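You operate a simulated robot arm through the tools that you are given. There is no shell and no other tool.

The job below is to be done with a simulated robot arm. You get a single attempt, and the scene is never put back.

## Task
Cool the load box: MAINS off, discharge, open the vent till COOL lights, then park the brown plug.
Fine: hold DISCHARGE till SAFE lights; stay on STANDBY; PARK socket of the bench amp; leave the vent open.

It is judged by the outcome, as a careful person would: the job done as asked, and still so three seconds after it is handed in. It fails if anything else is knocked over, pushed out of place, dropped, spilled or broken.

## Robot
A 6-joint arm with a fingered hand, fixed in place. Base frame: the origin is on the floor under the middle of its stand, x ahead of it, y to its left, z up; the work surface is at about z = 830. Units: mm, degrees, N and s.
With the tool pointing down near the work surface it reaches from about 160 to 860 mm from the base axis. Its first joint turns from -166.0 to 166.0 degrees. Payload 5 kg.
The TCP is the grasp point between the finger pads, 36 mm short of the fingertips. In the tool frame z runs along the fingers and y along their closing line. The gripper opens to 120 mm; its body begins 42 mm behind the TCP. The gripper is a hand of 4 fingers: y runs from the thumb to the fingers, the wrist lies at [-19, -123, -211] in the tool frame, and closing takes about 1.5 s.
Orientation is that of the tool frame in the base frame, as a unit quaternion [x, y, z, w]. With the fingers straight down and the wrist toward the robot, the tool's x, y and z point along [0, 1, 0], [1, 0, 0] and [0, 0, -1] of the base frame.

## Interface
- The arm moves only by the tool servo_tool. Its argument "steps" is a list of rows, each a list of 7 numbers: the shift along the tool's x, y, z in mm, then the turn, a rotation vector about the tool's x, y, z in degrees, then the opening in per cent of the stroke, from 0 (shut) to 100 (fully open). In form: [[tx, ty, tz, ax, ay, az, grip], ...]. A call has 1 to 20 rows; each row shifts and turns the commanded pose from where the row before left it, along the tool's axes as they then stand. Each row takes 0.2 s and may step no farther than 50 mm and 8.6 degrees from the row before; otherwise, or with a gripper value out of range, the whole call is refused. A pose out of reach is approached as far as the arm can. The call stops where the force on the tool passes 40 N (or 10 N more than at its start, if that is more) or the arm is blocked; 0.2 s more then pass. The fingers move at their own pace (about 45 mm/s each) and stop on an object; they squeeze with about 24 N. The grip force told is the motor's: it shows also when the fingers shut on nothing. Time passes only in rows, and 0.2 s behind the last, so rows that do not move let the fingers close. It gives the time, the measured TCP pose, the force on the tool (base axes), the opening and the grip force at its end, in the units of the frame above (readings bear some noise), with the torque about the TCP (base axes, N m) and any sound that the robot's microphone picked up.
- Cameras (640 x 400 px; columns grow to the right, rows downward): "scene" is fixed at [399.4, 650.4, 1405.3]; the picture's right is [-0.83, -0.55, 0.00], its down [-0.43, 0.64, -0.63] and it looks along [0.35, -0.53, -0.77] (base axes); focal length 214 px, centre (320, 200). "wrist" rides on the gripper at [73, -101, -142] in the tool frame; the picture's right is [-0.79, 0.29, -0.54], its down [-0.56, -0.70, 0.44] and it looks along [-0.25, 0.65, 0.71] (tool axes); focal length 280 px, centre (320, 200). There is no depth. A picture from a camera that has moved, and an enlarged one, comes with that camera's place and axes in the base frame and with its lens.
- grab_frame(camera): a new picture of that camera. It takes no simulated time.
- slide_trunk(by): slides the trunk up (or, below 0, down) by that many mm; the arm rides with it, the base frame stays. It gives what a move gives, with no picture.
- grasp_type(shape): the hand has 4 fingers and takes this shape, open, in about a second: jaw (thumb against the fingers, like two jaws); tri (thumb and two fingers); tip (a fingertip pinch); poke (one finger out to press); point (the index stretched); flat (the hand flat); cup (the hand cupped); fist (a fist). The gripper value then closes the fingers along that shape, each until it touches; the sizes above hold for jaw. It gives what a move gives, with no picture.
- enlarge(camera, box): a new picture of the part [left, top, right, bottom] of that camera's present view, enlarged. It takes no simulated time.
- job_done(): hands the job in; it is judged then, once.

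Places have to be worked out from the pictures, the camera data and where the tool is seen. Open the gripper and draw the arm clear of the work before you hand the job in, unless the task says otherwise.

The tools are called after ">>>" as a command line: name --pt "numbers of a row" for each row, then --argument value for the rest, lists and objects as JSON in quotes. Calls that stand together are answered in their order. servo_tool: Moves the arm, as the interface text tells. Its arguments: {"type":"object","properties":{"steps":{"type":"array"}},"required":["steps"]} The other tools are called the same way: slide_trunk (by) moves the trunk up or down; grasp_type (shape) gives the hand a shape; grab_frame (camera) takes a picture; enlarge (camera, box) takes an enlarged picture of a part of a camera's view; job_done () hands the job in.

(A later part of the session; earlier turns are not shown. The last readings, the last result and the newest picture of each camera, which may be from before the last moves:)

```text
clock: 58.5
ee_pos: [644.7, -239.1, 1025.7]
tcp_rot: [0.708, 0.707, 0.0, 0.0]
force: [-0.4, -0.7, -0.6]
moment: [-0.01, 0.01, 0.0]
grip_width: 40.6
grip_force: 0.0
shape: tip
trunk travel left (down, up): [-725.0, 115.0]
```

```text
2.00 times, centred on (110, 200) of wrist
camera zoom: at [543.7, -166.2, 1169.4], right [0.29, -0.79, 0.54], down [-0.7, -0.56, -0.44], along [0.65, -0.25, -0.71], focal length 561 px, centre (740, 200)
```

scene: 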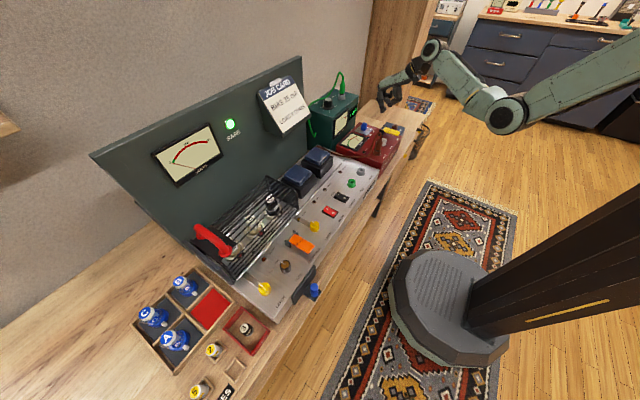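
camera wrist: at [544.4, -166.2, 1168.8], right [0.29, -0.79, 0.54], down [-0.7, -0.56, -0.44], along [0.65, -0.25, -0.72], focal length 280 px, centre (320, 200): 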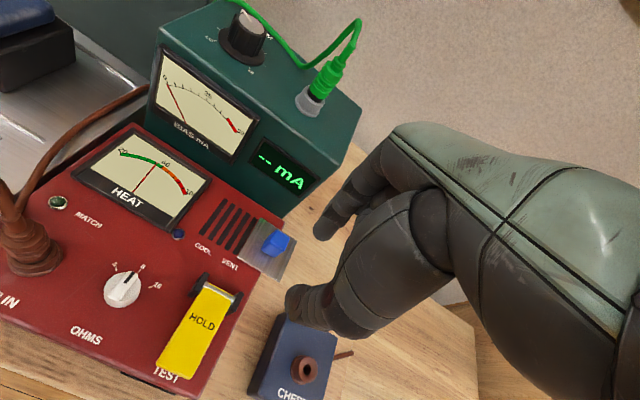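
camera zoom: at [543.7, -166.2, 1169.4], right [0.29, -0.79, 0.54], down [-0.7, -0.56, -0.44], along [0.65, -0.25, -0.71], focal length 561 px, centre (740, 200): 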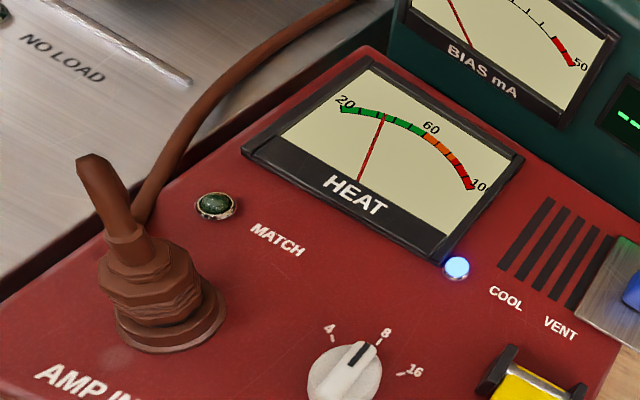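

COOL is lit. Now I'll shape the hand to "tri" (thumb + two fingers) for a secure plug grip, and look at it in free air.

>>> grasp_type --shape "tri"

>>> servo_tool --pt "0 0 -10 0 0 0 50" --pt "20 -20 0 0 0 0 50" --pt "30 -10 0 0 0 0 50" --pt "30 -10 0 0 0 0 50" --pt "30 -10 0 0 0 0 50" --pt "30 0 0 0 0 0 50" --pt "30 0 0 0 0 0 50" --pt "0 0 0 0 0 0 50"

>>> grab_frame --camera "wrist"

>>> enlarge --camera "scene" --box '[330, 80, 430, 180]'

```text
clock: 59.4
ee_pos: [644.9, -238.6, 1024.9]
tcp_rot: [0.708, 0.706, 0.0, -0.001]
force: [-0.5, -0.7, 0.4]
moment: [-0.03, -0.01, -0.04]
grip_width: 119.4
grip_force: 0.0
shape: tri
trunk travel left (down, up): [-725.0, 115.0]
```

```text
clock: 61.2
ee_pos: [594.9, -69.3, 1034.0]
tcp_rot: [0.707, 0.707, 0.0, 0.0]
force: [0.6, 0.3, -0.2]
moment: [0.0, -0.02, 0.0]
grip_width: 60.7
grip_force: 0.1
shape: tri
trunk travel left (down, up): [-725.0, 115.0]
```

```text
taken
camera wrist: at [492.4, 3.5, 1178.8], right [0.29, -0.79, 0.54], down [-0.7, -0.56, -0.44], along [0.65, -0.25, -0.71], focal length 280 px, centre (320, 200)
```

wrist: 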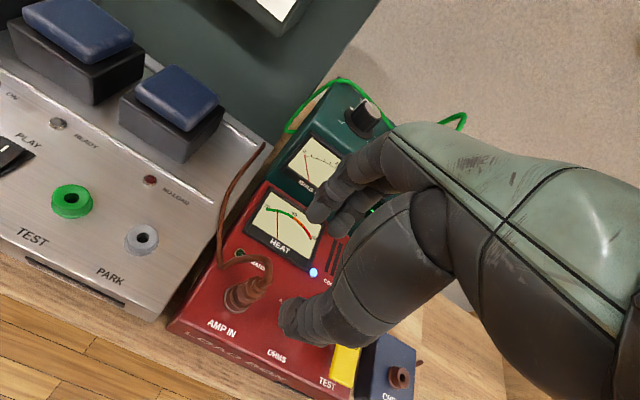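

```text
4.00 times, centred on (380, 130) of scene
camera zoom: at [399.4, 650.4, 1405.3], right [-0.83, -0.55, 0.0], down [-0.43, 0.64, -0.63], along [0.35, -0.53, -0.77], focal length 858 px, centre (80, 480)
```

zoom: 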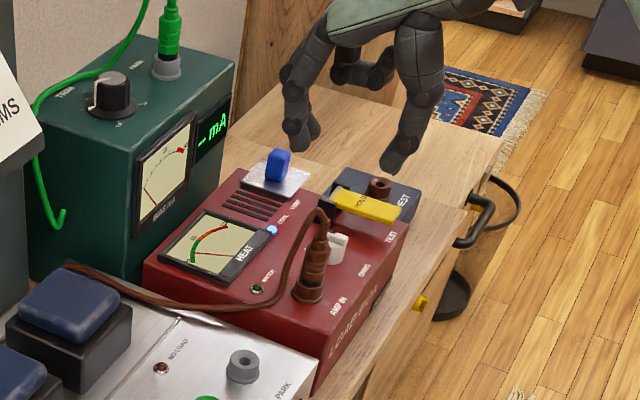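

COOL stays lit. I'll enlarge the plug and PARK socket in both cameras to localise them precisely.

>>> enlarge --camera "wrist" --box '[190, 230, 310, 340]'

>>> enlarge --camera "wrist" --box '[80, 190, 200, 290]'

>>> enlarge --camera "scene" --box '[340, 125, 410, 195]'

```text
3.64 times, centred on (250, 285) of wrist
camera zoom: at [492.4, 3.5, 1178.8], right [0.29, -0.79, 0.54], down [-0.7, -0.56, -0.44], along [0.65, -0.25, -0.71], focal length 1020 px, centre (574, -109)
```

zoom: 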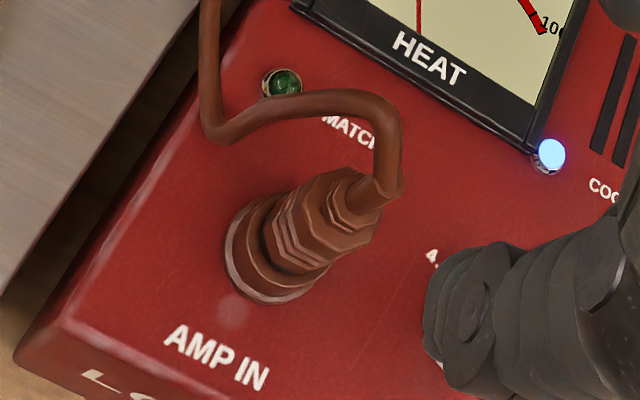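

```text
4.00 times, centred on (140, 240) of wrist
camera zoom: at [492.4, 3.5, 1178.8], right [0.29, -0.79, 0.54], down [-0.7, -0.56, -0.44], along [0.65, -0.25, -0.71], focal length 1122 px, centre (1040, 40)
```

zoom: 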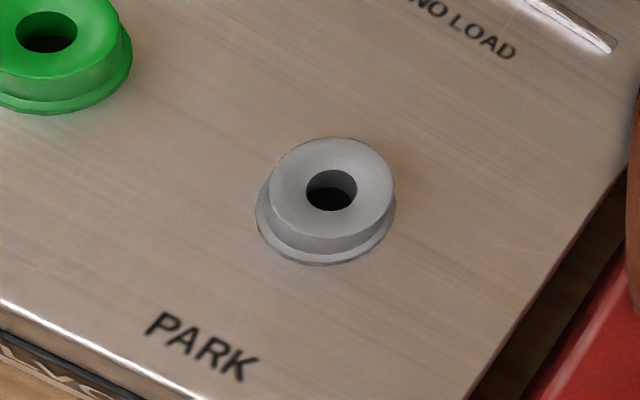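

```text
5.71 times, centred on (375, 160) of scene
camera zoom: at [399.4, 650.4, 1405.3], right [-0.83, -0.55, 0.0], down [-0.43, 0.64, -0.63], along [0.35, -0.53, -0.77], focal length 1226 px, centre (6, 429)
```

zoom: 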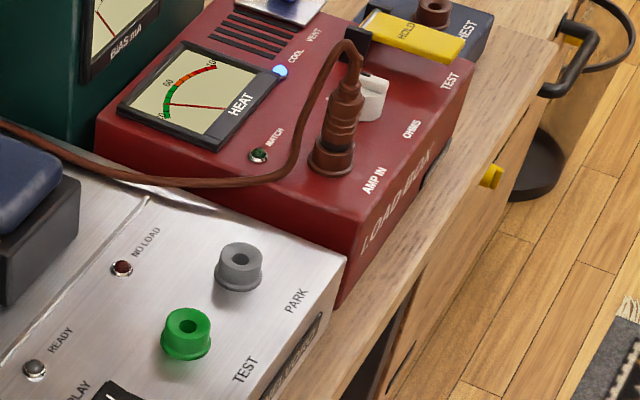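

PARK's hole comes out at about (605, 56, 845.5) and the AMP IN ring at (595,-64.7, ~855). I'll look closely at the tri finger positions before descending.

>>> enlarge --camera "wrist" --box '[250, 130, 430, 360]'

>>> enlarge --camera "scene" --box '[385, 75, 450, 130]'

```text
1.74 times, centred on (340, 245) of wrist
camera zoom: at [492.4, 3.5, 1178.8], right [0.29, -0.79, 0.54], down [-0.7, -0.56, -0.44], along [0.65, -0.25, -0.71], focal length 488 px, centre (285, 122)
```

zoom: 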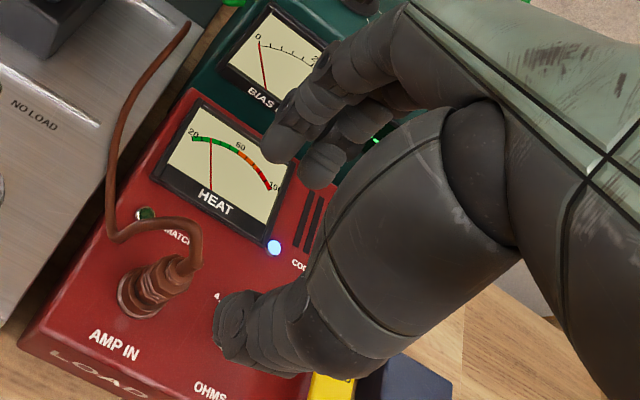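

```text
7.27 times, centred on (418, 102) of scene
camera zoom: at [399.4, 650.4, 1405.3], right [-0.83, -0.55, 0.0], down [-0.43, 0.64, -0.63], along [0.35, -0.53, -0.77], focal length 1560 px, centre (-389, 909)
```

zoom: 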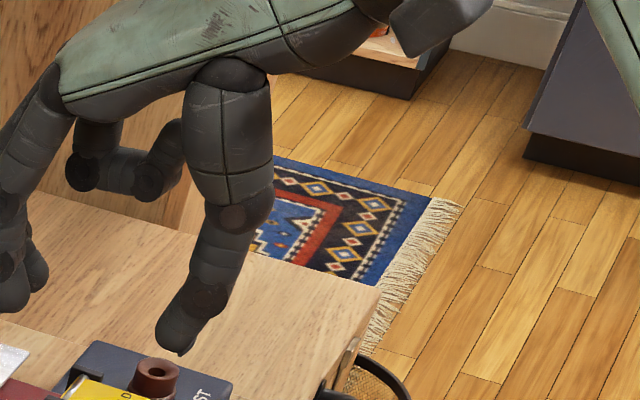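

Tri fingertips sit at tool x≈+6, −21 with thumb ≈−3. I'll yaw the hand ~20° clockwise so the index clears the cable, then centre over the plug and lower partway.

>>> servo_tool --pt "0 0 0 0 0 6.7 50" --pt "0 0 0 0 0 6.7 50" --pt "0 0 0 0 0 6.6 50" --pt "9 -2 0 0 0 0 50" --pt "0 0 20 0 0 0 50" --pt "0 0 14 0 0 0 50" --pt "0 0 0 0 0 0 50"

>>> grab_frame --camera "wrist"

>>> enlarge --camera "scene" --box '[340, 90, 430, 180]'

```text
clock: 62.8
ee_pos: [595.1, -58.9, 1001.3]
tcp_rot: [0.819, 0.574, 0.0, 0.0]
force: [1.0, -0.4, -0.2]
moment: [-0.02, -0.03, -0.01]
grip_width: 60.6
grip_force: 0.0
shape: tri
trunk travel left (down, up): [-725.0, 115.0]
```

```text
taken
camera wrist: at [525.2, 43.8, 1144.1], right [0.0, -0.84, 0.54], down [-0.85, -0.29, -0.44], along [0.53, -0.46, -0.71], focal length 280 px, centre (320, 200)
```

wrist: 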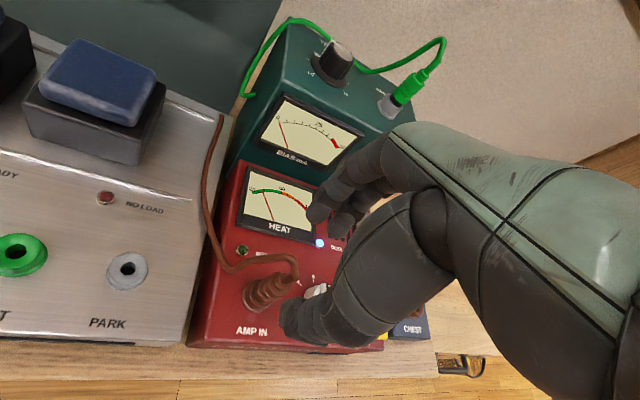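

```text
4.44 times, centred on (385, 135) of scene
camera zoom: at [399.4, 650.4, 1405.3], right [-0.83, -0.55, 0.0], down [-0.43, 0.64, -0.63], along [0.35, -0.53, -0.77], focal length 953 px, centre (31, 489)
```

zoom: 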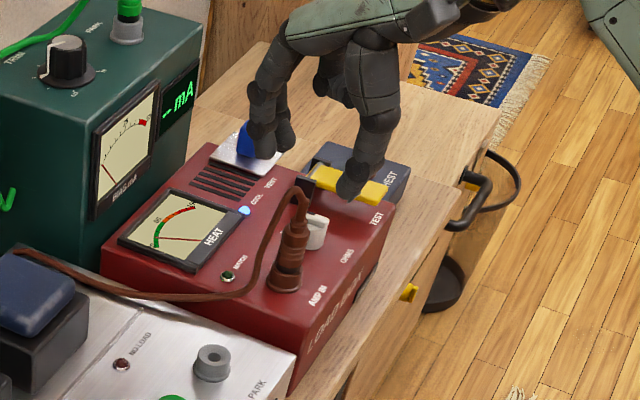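

The plug's image position matches my estimate. I'll descend partway and verify that the fingers straddle it and the cable passes out the open side.

>>> servo_tool --pt "-0.8 1.7 20 0 0 0 50" --pt "0 0 20 0 0 0 50" --pt "0 0 12 0 0 0 50" --pt "0 0 0 0 0 0 50"

>>> enlarge --camera "wrist" --box '[190, 160, 390, 360]'

>>> enlarge --camera "scene" --box '[350, 100, 420, 170]'

```text
clock: 63.8
ee_pos: [596.7, -60.2, 947.9]
tcp_rot: [0.819, 0.574, 0.0, 0.0]
force: [0.7, 0.7, -0.6]
moment: [0.02, 0.01, -0.01]
grip_width: 60.1
grip_force: 0.1
shape: tri
trunk travel left (down, up): [-725.0, 115.0]
```

```text
2.00 times, centred on (290, 260) of wrist
camera zoom: at [526.3, 42.9, 1092.5], right [0.0, -0.84, 0.54], down [-0.85, -0.29, -0.44], along [0.53, -0.46, -0.71], focal length 561 px, centre (380, 80)
```

zoom: 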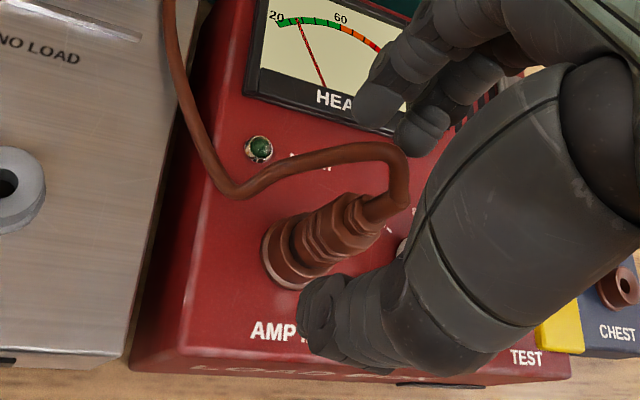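

```text
5.71 times, centred on (385, 135) of scene
camera zoom: at [399.4, 650.4, 1405.3], right [-0.83, -0.55, 0.0], down [-0.43, 0.64, -0.63], along [0.35, -0.53, -0.77], focal length 1226 px, centre (-51, 571)
```

zoom: 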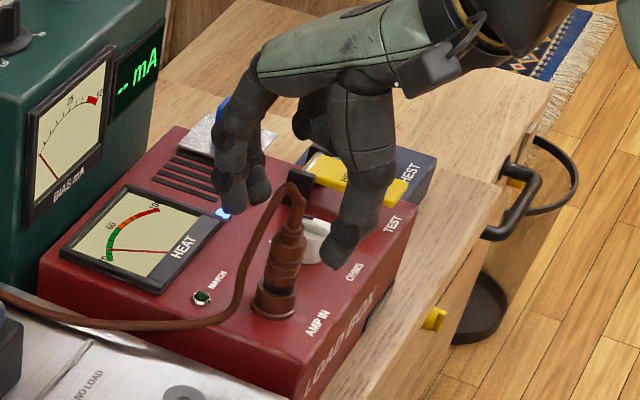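

Fingers straddle the plug with the cable free on the open side. I'll descend the last ~31 mm to the plug body.

>>> servo_tool --pt "0 0 10 0 0 0 50" --pt "0 0 10 0 0 0 50" --pt "0 0 6 0 0 0 50" --pt "0 0 5 0 0 0 50" --pt "0 0 0 0 0 0 50"

>>> enlarge --camera "wrist" --box '[190, 160, 390, 360]'

>>> enlarge --camera "scene" --box '[350, 110, 410, 170]'

```text
clock: 65.0
ee_pos: [595.5, -60.8, 919.2]
tcp_rot: [0.819, 0.574, 0.0, 0.0]
force: [-0.2, 0.5, 0.2]
moment: [0.01, 0.02, 0.02]
grip_width: 60.5
grip_force: 0.0
shape: tri
trunk travel left (down, up): [-725.0, 115.0]
```

```text
2.00 times, centred on (290, 260) of wrist
camera zoom: at [526.4, 42.1, 1061.9], right [0.0, -0.84, 0.54], down [-0.85, -0.29, -0.44], along [0.53, -0.46, -0.71], focal length 561 px, centre (380, 80)
```

zoom: 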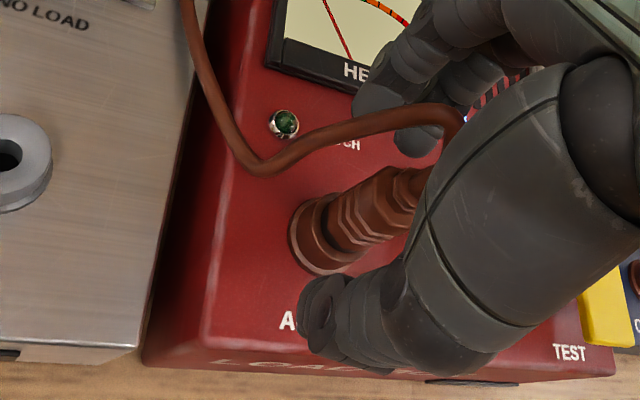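

```text
6.67 times, centred on (380, 140) of scene
camera zoom: at [399.4, 650.4, 1405.3], right [-0.83, -0.55, 0.0], down [-0.43, 0.64, -0.63], along [0.35, -0.53, -0.77], focal length 1430 px, centre (-80, 600)
```

zoom: 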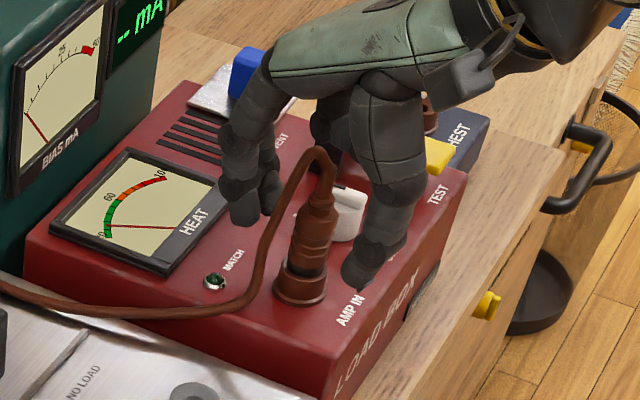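

Positions look good: thumb tip ~z 876, plug centred. I'll close the grip on the plug body.

>>> servo_tool --pt "0 0 0 0 0 0 36" --pt "0 0 0 0 0 0 26" --pt "0 0 0 0 0 0 18" --pt "0 0 0 0 0 0 12" --pt "0 0 0 0 0 0 8" --pt "0 0 0 0 0 0 8" --pt "0 0 0 0 0 0 8"

>>> enlarge --camera "wrist" --box '[190, 160, 390, 360]'

>>> enlarge --camera "scene" --box '[350, 110, 410, 170]'

```text
clock: 66.6
ee_pos: [597.2, -60.2, 918.5]
tcp_rot: [0.82, 0.573, 0.001, 0.0]
force: [0.6, -0.1, -0.2]
moment: [0.01, 0.0, -0.01]
grip_width: 11.2
grip_force: 24.3
shape: tri
trunk travel left (down, up): [-725.0, 115.0]
```

```text
2.00 times, centred on (290, 260) of wrist
camera zoom: at [526.4, 42.1, 1061.8], right [0.0, -0.84, 0.54], down [-0.85, -0.29, -0.44], along [0.53, -0.46, -0.71], focal length 561 px, centre (380, 80)
```

zoom: 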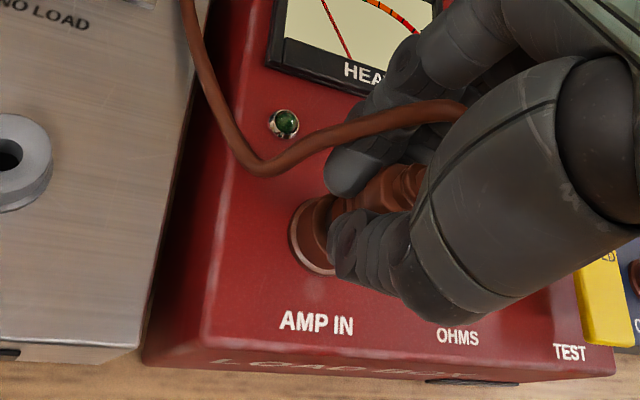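

```text
6.67 times, centred on (380, 140) of scene
camera zoom: at [399.4, 650.4, 1405.3], right [-0.83, -0.55, 0.0], down [-0.43, 0.64, -0.63], along [0.35, -0.53, -0.77], focal length 1430 px, centre (-80, 600)
```

zoom: 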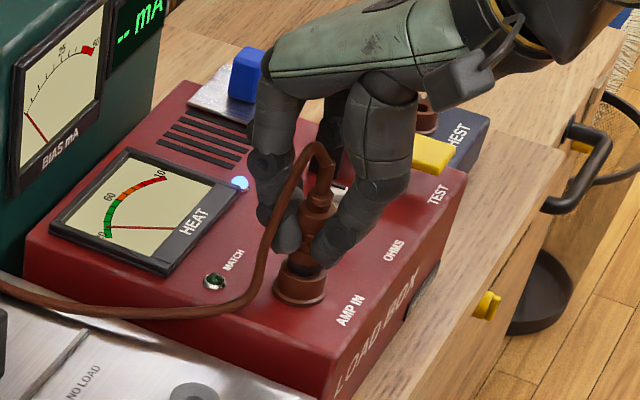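

The three-finger grip has closed on the plug with 24 N. I'll pull straight up gently and check force and whether the plug follows.

>>> servo_tool --pt "0 0 -2 0 0 0 5" --pt "0 0 -2 0 0 0 5" --pt "0 0 -2 0 0 0 5" --pt "0 0 0 0 0 0 5"

>>> enlarge --camera "scene" --box '[350, 110, 410, 170]'

```text
clock: 67.6
ee_pos: [597.6, -59.5, 924.9]
tcp_rot: [0.819, 0.574, 0.001, 0.0]
force: [-0.6, -0.8, -1.5]
moment: [0.0, 0.0, -0.02]
grip_width: 10.9
grip_force: 23.8
shape: tri
trunk travel left (down, up): [-725.0, 115.0]
```

```text
6.67 times, centred on (380, 140) of scene
camera zoom: at [399.4, 650.4, 1405.3], right [-0.83, -0.55, 0.0], down [-0.43, 0.64, -0.63], along [0.35, -0.53, -0.77], focal length 1430 px, centre (-80, 600)
```

zoom: 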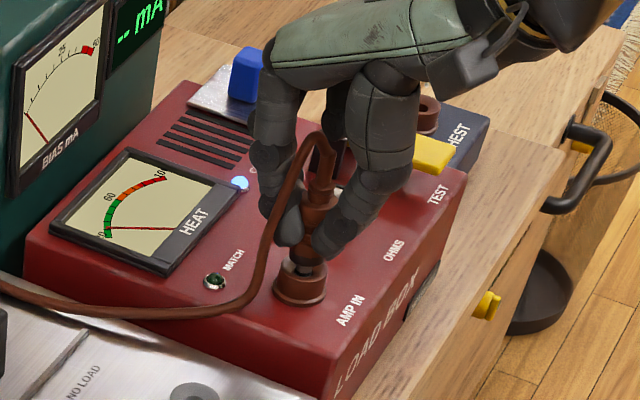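

The plug is rising cleanly out of AMP IN (metal pin visible). I'll continue lifting.

>>> servo_tool --pt "0 0 -4 0 0 0 5" --pt "0 0 -6 0 0 0 5" --pt "0 0 -8 0 0 0 5" --pt "0 0 -10 0 0 0 5" --pt "0 0 -12 0 0 0 5" --pt "0 0 -12 0 0 0 5" --pt "0 0 0 0 0 0 5"

>>> enlarge --camera "scene" --box '[340, 90, 420, 170]'

>>> enlarge --camera "wrist" --box '[190, 160, 390, 360]'

```text
clock: 69.2
ee_pos: [597.4, -61.1, 976.8]
tcp_rot: [0.819, 0.574, -0.001, 0.0]
force: [0.5, -0.9, -0.5]
moment: [-0.02, -0.02, -0.01]
grip_width: 10.9
grip_force: 24.1
shape: tri
trunk travel left (down, up): [-725.0, 115.0]
```

```text
5.00 times, centred on (380, 130) of scene
camera zoom: at [399.4, 650.4, 1405.3], right [-0.83, -0.55, 0.0], down [-0.43, 0.64, -0.63], along [0.35, -0.53, -0.77], focal length 1072 px, centre (20, 550)
```

zoom: 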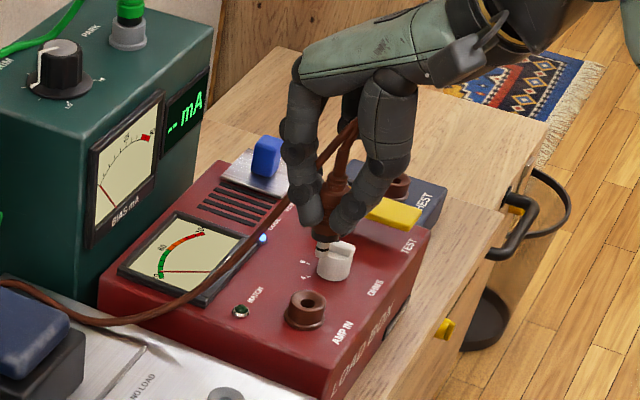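

```text
2.00 times, centred on (290, 260) of wrist
camera zoom: at [526.2, 41.6, 1120.0], right [0.0, -0.84, 0.54], down [-0.85, -0.29, -0.44], along [0.53, -0.46, -0.71], focal length 561 px, centre (380, 80)
```

zoom: 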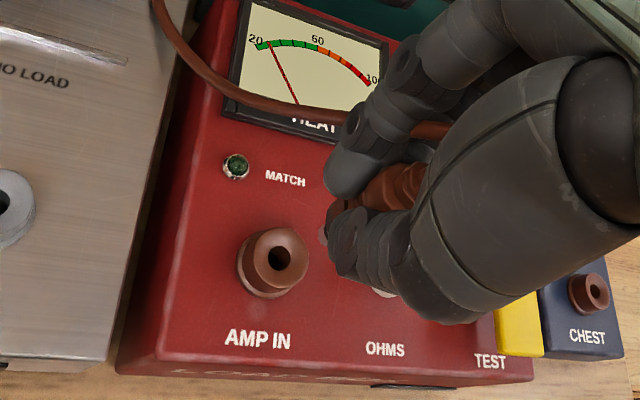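

The plug is out and held upright. I'll carry it at this height over to the PARK socket (TCP ≈ (605, 62)).

>>> servo_tool --pt "20 -6 0 0 0 0 5" --pt "25 -7 0 0 0 0 5" --pt "25 -7 0 0 0 0 5" --pt "25 -7.6 0 0 0 0 5" --pt "23 -7 0 0 0 0 5" --pt "0 0 0 0 0 0 5" --pt "0 0 0 0 0 0 5"

>>> enlarge --camera "scene" --box '[330, 110, 410, 190]'

>>> grab_frame --camera "wrist"

```text
clock: 70.8
ee_pos: [605.0, 62.4, 975.2]
tcp_rot: [0.819, 0.574, 0.0, 0.0]
force: [-0.3, -0.3, -0.5]
moment: [0.01, 0.01, -0.02]
grip_width: 11.0
grip_force: 24.4
shape: tri
trunk travel left (down, up): [-725.0, 115.0]
```

```text
5.00 times, centred on (370, 150) of scene
camera zoom: at [399.4, 650.4, 1405.3], right [-0.83, -0.55, 0.0], down [-0.43, 0.64, -0.63], along [0.35, -0.53, -0.77], focal length 1072 px, centre (70, 450)
```

zoom: 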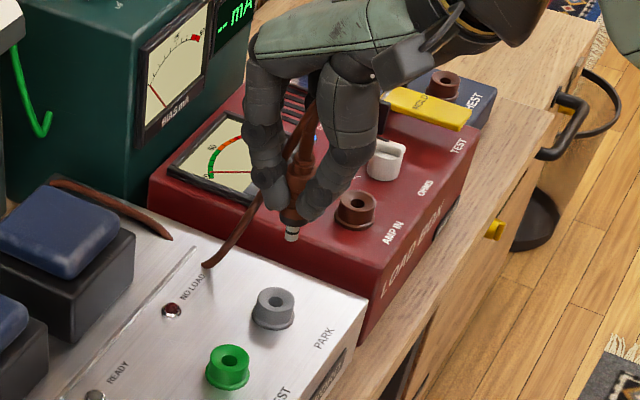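

```text
taken
camera wrist: at [534.0, 164.7, 1119.1], right [0.0, -0.84, 0.54], down [-0.85, -0.29, -0.44], along [0.53, -0.46, -0.71], focal length 280 px, centre (320, 200)
```

wrist: 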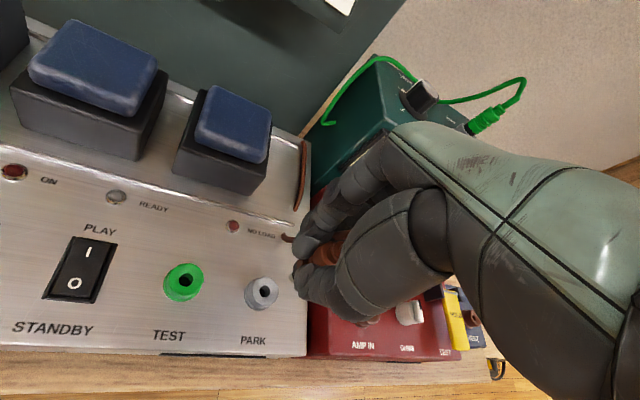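

The plug hangs near PARK. I'll zoom in on both cameras to measure pin-to-hole alignment.

>>> enlarge --camera "scene" --box '[355, 140, 395, 180]'

>>> enlarge --camera "wrist" --box '[225, 220, 385, 340]'

```text
10.00 times, centred on (375, 160) of scene
camera zoom: at [399.4, 650.4, 1405.3], right [-0.83, -0.55, 0.0], down [-0.43, 0.64, -0.63], along [0.35, -0.53, -0.77], focal length 2145 px, centre (-230, 600)
```

zoom: 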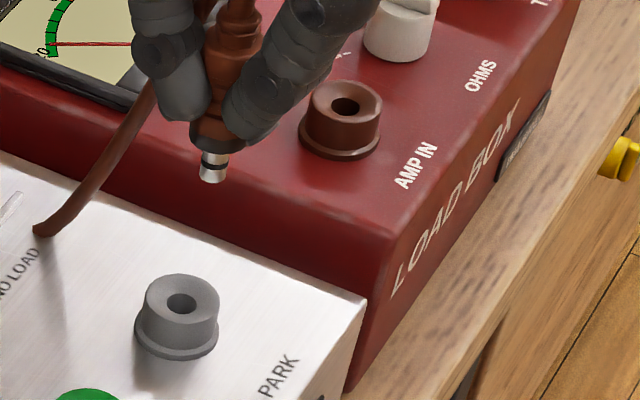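

```text
3.33 times, centred on (305, 280) of wrist
camera zoom: at [534.0, 164.7, 1119.1], right [0.0, -0.84, 0.54], down [-0.85, -0.29, -0.44], along [0.53, -0.46, -0.71], focal length 935 px, centre (370, -67)
```

zoom: 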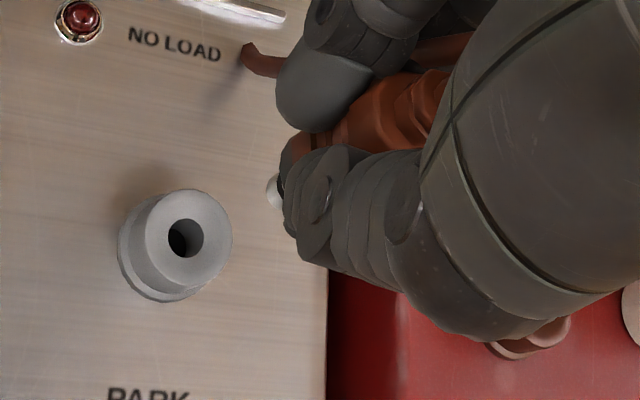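

Triangulating: pin tip ≈(603.6, 55.3, 902), hole ≈(606–607, 52–55, 836–845). I'll apply part of the correction, descend 45 mm to just above the hole, and re-measure.

>>> servo_tool --pt "-1.2 2.3 15 0 0 0 5" --pt "0 0 15 0 0 0 5" --pt "0 0 8 0 0 0 5" --pt "0 0 5 0 0 0 5" --pt "0 0 0 0 0 0 5" --pt "0 0 0 0 0 0 5"

>>> enlarge --camera "scene" --box '[355, 140, 395, 180]'

>>> enlarge --camera "wrist" --box '[245, 210, 345, 290]'

```text
clock: 72.2
ee_pos: [606.0, 60.7, 931.8]
tcp_rot: [0.819, 0.574, 0.001, 0.001]
force: [-0.1, -0.4, -0.4]
moment: [-0.03, 0.03, -0.01]
grip_width: 10.4
grip_force: 24.1
shape: tri
trunk travel left (down, up): [-725.0, 115.0]
```

```text
10.00 times, centred on (375, 160) of scene
camera zoom: at [399.4, 650.4, 1405.3], right [-0.83, -0.55, 0.0], down [-0.43, 0.64, -0.63], along [0.35, -0.53, -0.77], focal length 2145 px, centre (-230, 600)
```

zoom: 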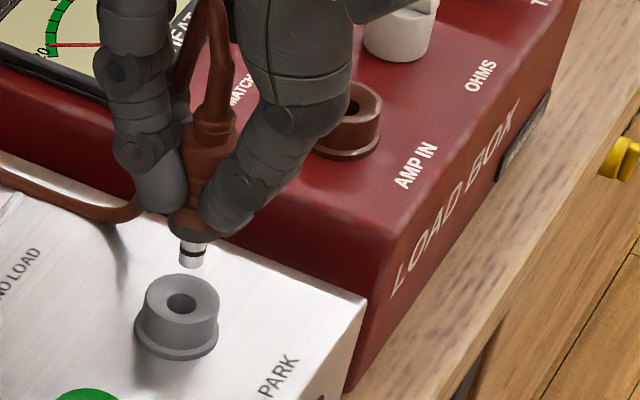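

```text
5.00 times, centred on (295, 250) of wrist
camera zoom: at [536.3, 163.0, 1076.0], right [0.0, -0.84, 0.54], down [-0.85, -0.29, -0.44], along [0.53, -0.46, -0.71], focal length 1402 px, centre (445, -50)
```

zoom: 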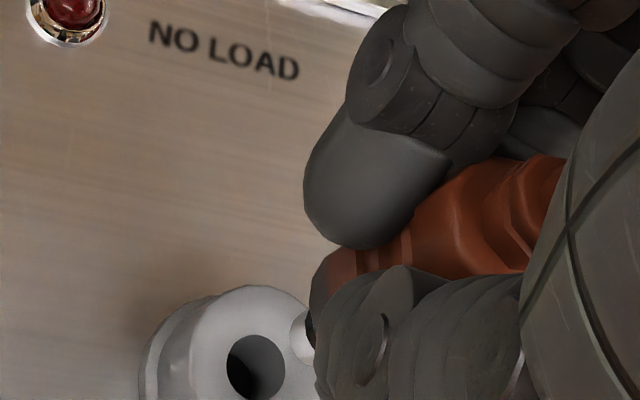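

Pin tip and hole now agree within about 1 mm laterally, with ~20 mm vertical gap. I'll descend 14 mm and verify again.

>>> servo_tool --pt "0 0 6 0 0 0 5" --pt "0 0 5 0 0 0 5" --pt "0 0 3 0 0 0 5" --pt "0 0 0 0 0 0 5" --pt "0 0 0 0 0 0 5"

>>> enlarge --camera "scene" --box '[360, 145, 390, 175]'

>>> enlarge --camera "wrist" --box '[255, 220, 335, 290]'

```text
clock: 73.4
ee_pos: [606.9, 60.3, 918.8]
tcp_rot: [0.819, 0.573, 0.0, 0.0]
force: [-0.3, 0.3, -1.3]
moment: [0.02, -0.02, 0.02]
grip_width: 10.8
grip_force: 24.7
shape: tri
trunk travel left (down, up): [-725.0, 115.0]
```

```text
13.33 times, centred on (375, 160) of scene
camera zoom: at [399.4, 650.4, 1405.3], right [-0.83, -0.55, 0.0], down [-0.43, 0.64, -0.63], along [0.35, -0.53, -0.77], focal length 2860 px, centre (-413, 733)
```

zoom: 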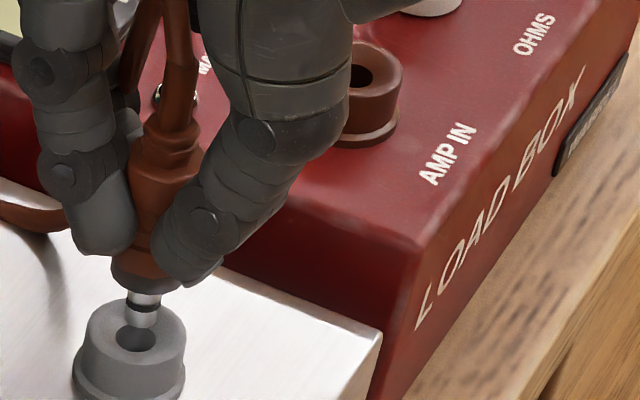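

```text
5.71 times, centred on (295, 255) of wrist
camera zoom: at [536.1, 163.1, 1062.5], right [0.0, -0.84, 0.54], down [-0.85, -0.29, -0.44], along [0.53, -0.46, -0.71], focal length 1602 px, centre (463, -114)
```

zoom: 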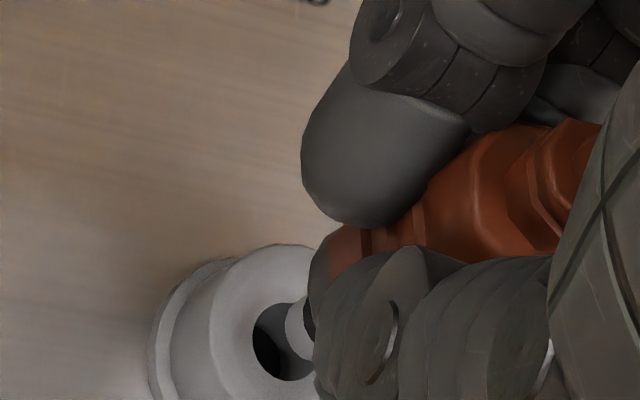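

The pin is about 7 mm above the hole and within ~1 mm laterally. I'll nudge 0.5 mm and lower in small steps, watching for contact force.

>>> servo_tool --pt "0.5 -0.2 2 0 0 0 5" --pt "0 0 2 0 0 0 5" --pt "0 0 2 0 0 0 5" --pt "0 0 2 0 0 0 5" --pt "0 0 1.5 0 0 0 5" --pt "0 0 0 0 0 0 5"

>>> enlarge --camera "scene" --box '[360, 145, 390, 175]'

>>> enlarge --camera "wrist" --box '[255, 220, 335, 290]'

```text
clock: 74.8
ee_pos: [607.4, 62.0, 909.8]
tcp_rot: [0.819, 0.574, -0.001, 0.0]
force: [-0.4, 1.1, -1.2]
moment: [0.01, 0.01, -0.02]
grip_width: 10.8
grip_force: 23.9
shape: tri
trunk travel left (down, up): [-725.0, 115.0]
```

```text
13.33 times, centred on (375, 160) of scene
camera zoom: at [399.4, 650.4, 1405.3], right [-0.83, -0.55, 0.0], down [-0.43, 0.64, -0.63], along [0.35, -0.53, -0.77], focal length 2860 px, centre (-413, 733)
```

zoom: 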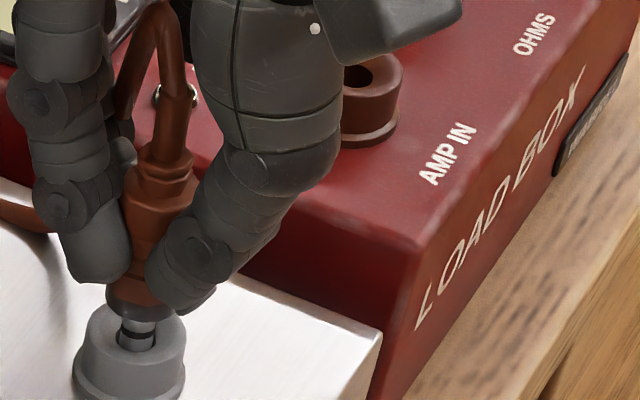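

```text
5.71 times, centred on (295, 255) of wrist
camera zoom: at [535.9, 163.7, 1052.9], right [0.0, -0.84, 0.54], down [-0.85, -0.29, -0.44], along [0.53, -0.46, -0.71], focal length 1602 px, centre (463, -114)
```

zoom: 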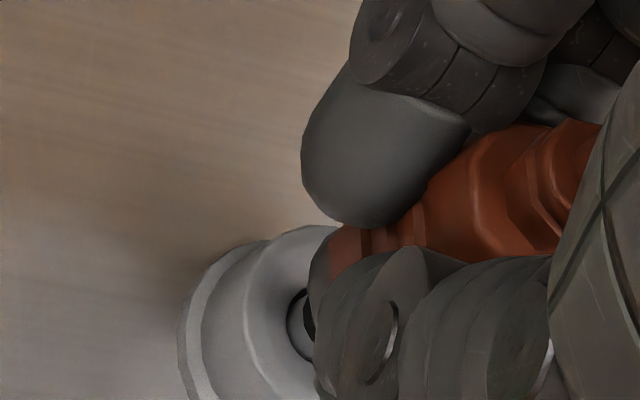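

The pin has entered the hole with no contact force. I'll continue lowering until it seats.

>>> servo_tool --pt "0 0 2 0 0 0 5" --pt "0 0 2 0 0 0 5" --pt "0 0 2 0 0 0 5" --pt "0 0 0 0 0 0 5"

>>> enlarge --camera "scene" --box '[360, 145, 390, 175]'

```text
clock: 75.8
ee_pos: [607.4, 61.5, 903.9]
tcp_rot: [0.819, 0.574, 0.0, -0.001]
force: [0.6, 0.4, -0.6]
moment: [0.0, -0.01, -0.02]
grip_width: 10.7
grip_force: 24.4
shape: tri
trunk travel left (down, up): [-725.0, 115.0]
```

```text
13.33 times, centred on (375, 160) of scene
camera zoom: at [399.4, 650.4, 1405.3], right [-0.83, -0.55, 0.0], down [-0.43, 0.64, -0.63], along [0.35, -0.53, -0.77], focal length 2860 px, centre (-413, 733)
```

zoom: 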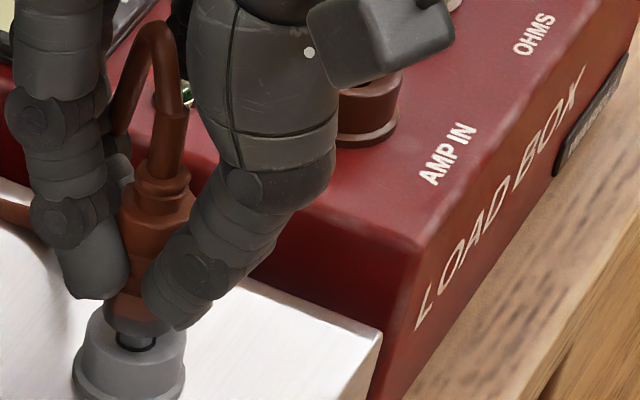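

The plug is sliding in smoothly with a small gap left. I'll keep lowering in 1.5 mm steps until I feel it bottom.

>>> servo_tool --pt "0 0 1.5 0 0 0 5" --pt "0 0 1.5 0 0 0 5" --pt "0 0 1 0 0 0 5" --pt "0 0 0 0 0 0 5"

>>> enlarge --camera "scene" --box '[360, 145, 390, 175]'

>>> enlarge --camera "wrist" --box '[255, 220, 335, 290]'

```text
clock: 76.8
ee_pos: [605.6, 61.5, 900.8]
tcp_rot: [0.819, 0.574, 0.0, 0.0]
force: [1.1, 0.5, -0.8]
moment: [0.0, -0.01, 0.02]
grip_width: 10.6
grip_force: 24.1
shape: tri
trunk travel left (down, up): [-725.0, 115.0]
```

```text
13.33 times, centred on (375, 160) of scene
camera zoom: at [399.4, 650.4, 1405.3], right [-0.83, -0.55, 0.0], down [-0.43, 0.64, -0.63], along [0.35, -0.53, -0.77], focal length 2860 px, centre (-413, 733)
```

zoom: 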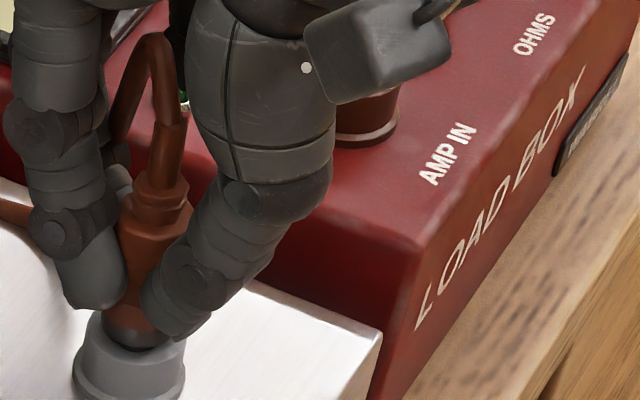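

```text
5.71 times, centred on (295, 255) of wrist
camera zoom: at [535.8, 163.6, 1043.2], right [0.0, -0.84, 0.54], down [-0.85, -0.29, -0.44], along [0.53, -0.46, -0.71], focal length 1602 px, centre (463, -114)
```

zoom: 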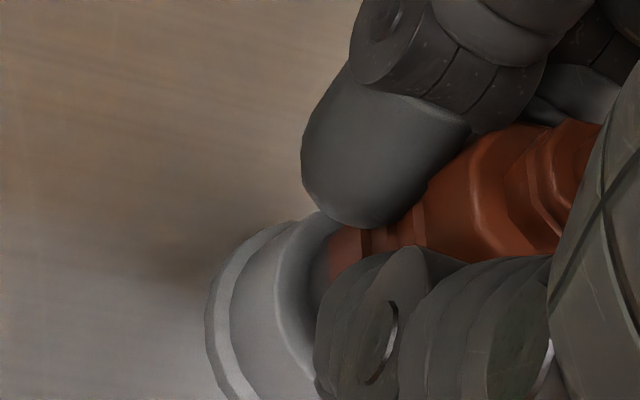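

The shoulder is almost at the socket rim; I'll press on in 1 mm steps until reaction force confirms seating.

>>> servo_tool --pt "0 0 1 0 0 0 5" --pt "0 0 1 0 0 0 5" --pt "0 0 0 0 0 0 5"

>>> enlarge --camera "scene" --box '[360, 145, 390, 175]'

```text
clock: 77.6
ee_pos: [605.7, 61.2, 897.4]
tcp_rot: [0.819, 0.573, -0.001, -0.001]
force: [0.8, 0.2, 2.8]
moment: [0.01, -0.01, 0.0]
grip_width: 10.5
grip_force: 23.9
shape: tri
trunk travel left (down, up): [-725.0, 115.0]
```

```text
13.33 times, centred on (375, 160) of scene
camera zoom: at [399.4, 650.4, 1405.3], right [-0.83, -0.55, 0.0], down [-0.43, 0.64, -0.63], along [0.35, -0.53, -0.77], focal length 2860 px, centre (-413, 733)
```

zoom: 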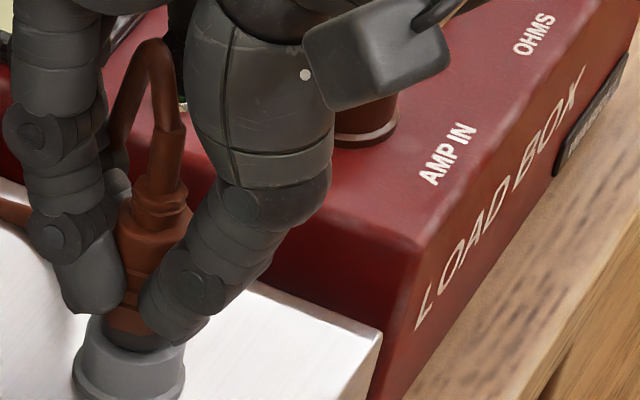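

Force has risen to 2.8 N, just starting to bottom. One or two more millimetres to make sure it's fully home.

>>> servo_tool --pt "0 0 1 0 0 0 5" --pt "0 0 0.7 0 0 0 5" --pt "0 0 0 0 0 0 5"

>>> enlarge --camera "scene" --box '[360, 145, 390, 175]'

>>> enlarge --camera "wrist" --box '[215, 200, 335, 300]'

```text
clock: 78.4
ee_pos: [605.7, 61.0, 897.4]
tcp_rot: [0.818, 0.575, 0.001, 0.0]
force: [-0.8, 1.6, 10.3]
moment: [0.0, -0.03, -0.03]
grip_width: 10.8
grip_force: 23.4
shape: tri
trunk travel left (down, up): [-725.0, 115.0]
```

```text
13.33 times, centred on (375, 160) of scene
camera zoom: at [399.4, 650.4, 1405.3], right [-0.83, -0.55, 0.0], down [-0.43, 0.64, -0.63], along [0.35, -0.53, -0.77], focal length 2860 px, centre (-413, 733)
```

zoom: 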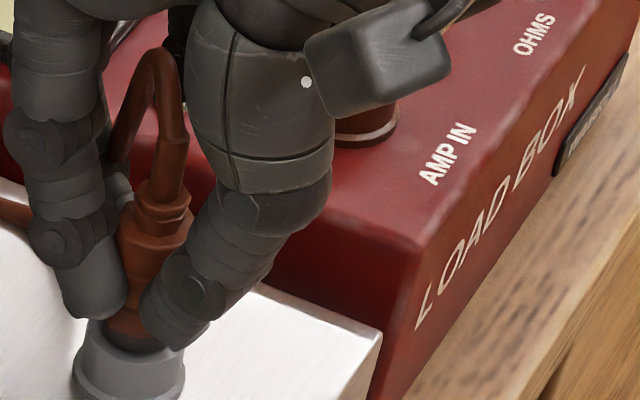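

```text
4.00 times, centred on (275, 250) of wrist
camera zoom: at [535.0, 164.1, 1040.3], right [0.0, -0.84, 0.54], down [-0.85, -0.29, -0.45], along [0.53, -0.46, -0.71], focal length 1122 px, centre (500, 0)
```

zoom: 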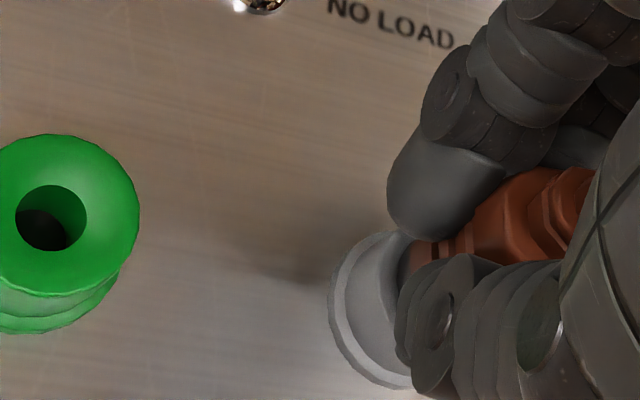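

Bottomed: 10 N with no further travel, so the plug is seated in PARK. I'll relax the downward push, open the fingers, and rise straight up clear of the cable.

>>> servo_tool --pt "0 0 -1.5 0 0 0 5" --pt "0 0 0 0 0 0 20" --pt "0 0 0 0 0 0 35" --pt "0 0 0 0 0 0 50" --pt "0 0 0 0 0 0 50" --pt "0 0 0 0 0 0 50"

>>> enlarge --camera "scene" --box '[345, 120, 405, 180]'

>>> enlarge --camera "wrist" --box '[215, 160, 375, 300]'

```text
clock: 79.8
ee_pos: [605.9, 61.5, 896.3]
tcp_rot: [0.819, 0.574, 0.0, -0.001]
force: [-0.7, 0.5, -0.1]
moment: [-0.01, -0.01, 0.0]
grip_width: 59.5
grip_force: 0.0
shape: tri
trunk travel left (down, up): [-725.0, 115.0]
```

```text
6.67 times, centred on (375, 150) of scene
camera zoom: at [399.4, 650.4, 1405.3], right [-0.83, -0.55, 0.0], down [-0.43, 0.64, -0.63], along [0.35, -0.53, -0.77], focal length 1430 px, centre (-47, 533)
```

zoom: 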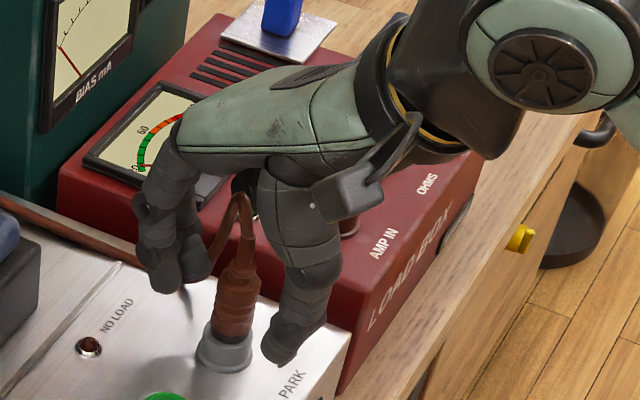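

```text
2.86 times, centred on (295, 230) of wrist
camera zoom: at [535.6, 163.7, 1040.7], right [0.0, -0.84, 0.54], down [-0.85, -0.29, -0.44], along [0.53, -0.46, -0.71], focal length 801 px, centre (391, 114)
```

zoom: 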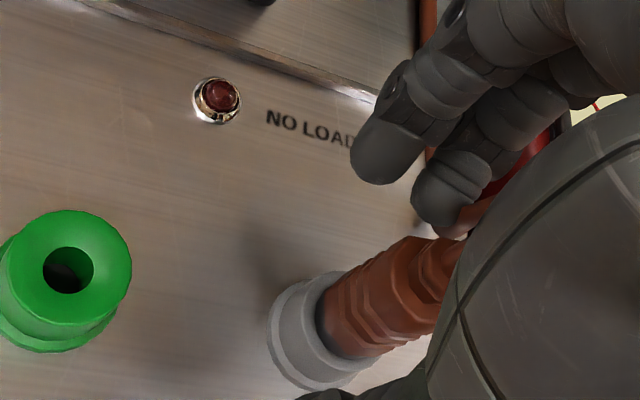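

The plug stands seated in PARK and the fingers are open with the cable inside them. I'll rise slowly and check that nothing drags.

>>> servo_tool --pt "0 0 -8 0 0 0 60" --pt "0 0 -10 0 0 0 60" --pt "0 0 -12 0 0 0 60" --pt "0 0 -15 0 0 0 60" --pt "0 0 0 0 0 0 60"

>>> enlarge --camera "scene" --box '[345, 120, 405, 180]'

```text
clock: 81.0
ee_pos: [606.3, 60.9, 942.6]
tcp_rot: [0.819, 0.574, 0.0, 0.0]
force: [-0.2, -0.7, -0.3]
moment: [-0.04, 0.02, 0.0]
grip_width: 71.2
grip_force: 0.0
shape: tri
trunk travel left (down, up): [-725.0, 115.0]
```

```text
6.67 times, centred on (375, 150) of scene
camera zoom: at [399.4, 650.4, 1405.3], right [-0.83, -0.55, 0.0], down [-0.43, 0.64, -0.63], along [0.35, -0.53, -0.77], focal length 1430 px, centre (-47, 533)
```

zoom: 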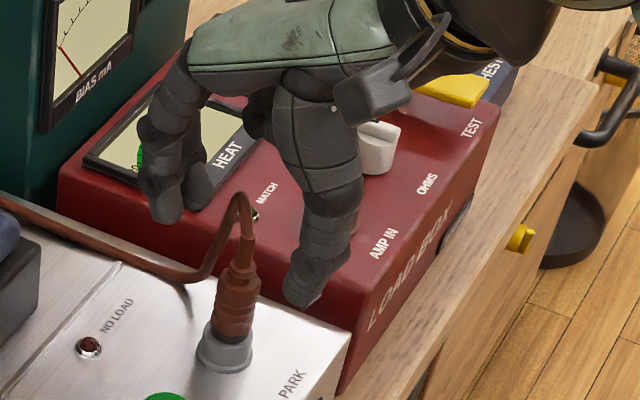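

The plug stays in PARK and the cable is free of the hand. I'll lift well clear, and then retract toward the robot.

>>> servo_tool --pt "0 0 -30 0 0 0 60" --pt "0 0 -40 0 0 0 60" --pt "0 0 -40 0 0 0 60" --pt "0 -40 0 0 0 0 60" --pt "0 -40 0 0 0 0 60" --pt "0 0 0 0 0 0 60"

>>> grab_frame --camera "scene"

>>> enlarge --camera "scene" --box '[320, 100, 420, 190]'

>>> grab_frame --camera "wrist"

```text
clock: 82.4
ee_pos: [531.6, 87.7, 1053.6]
tcp_rot: [0.819, 0.574, -0.001, -0.001]
force: [-0.3, 0.5, 0.4]
moment: [0.0, 0.04, -0.03]
grip_width: 71.8
grip_force: 0.0
shape: tri
trunk travel left (down, up): [-725.0, 115.0]
```

```text
taken
```

scene: 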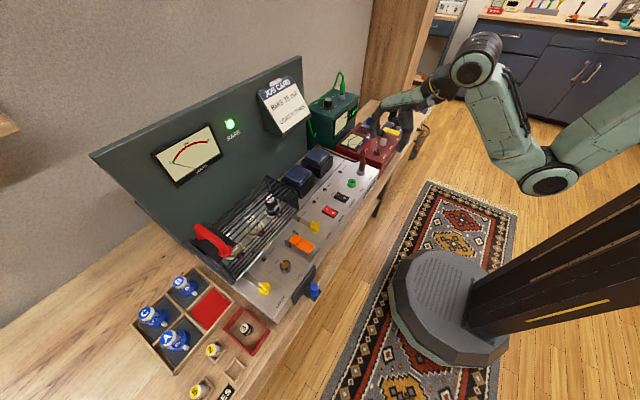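

```text
4.44 times, centred on (370, 145) of scene
camera zoom: at [399.4, 650.4, 1405.3], right [-0.83, -0.55, 0.0], down [-0.43, 0.64, -0.63], along [0.35, -0.53, -0.77], focal length 953 px, centre (98, 444)
```

zoom: 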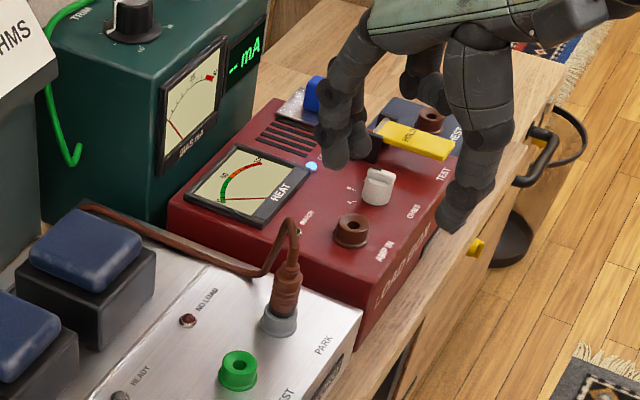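

```text
taken
camera wrist: at [461.9, 190.4, 1195.8], right [0.0, -0.84, 0.54], down [-0.85, -0.29, -0.44], along [0.53, -0.46, -0.72], focal length 280 px, centre (320, 200)
```

wrist: 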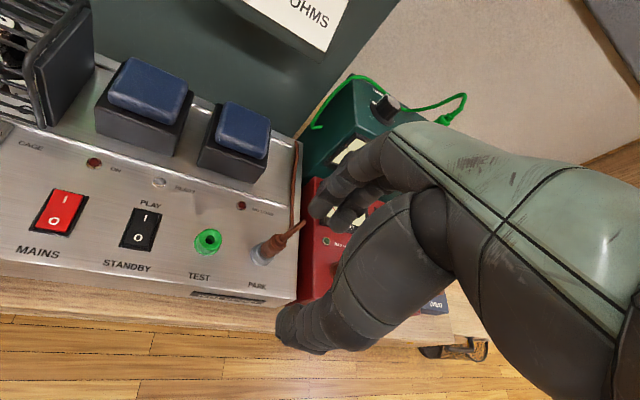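

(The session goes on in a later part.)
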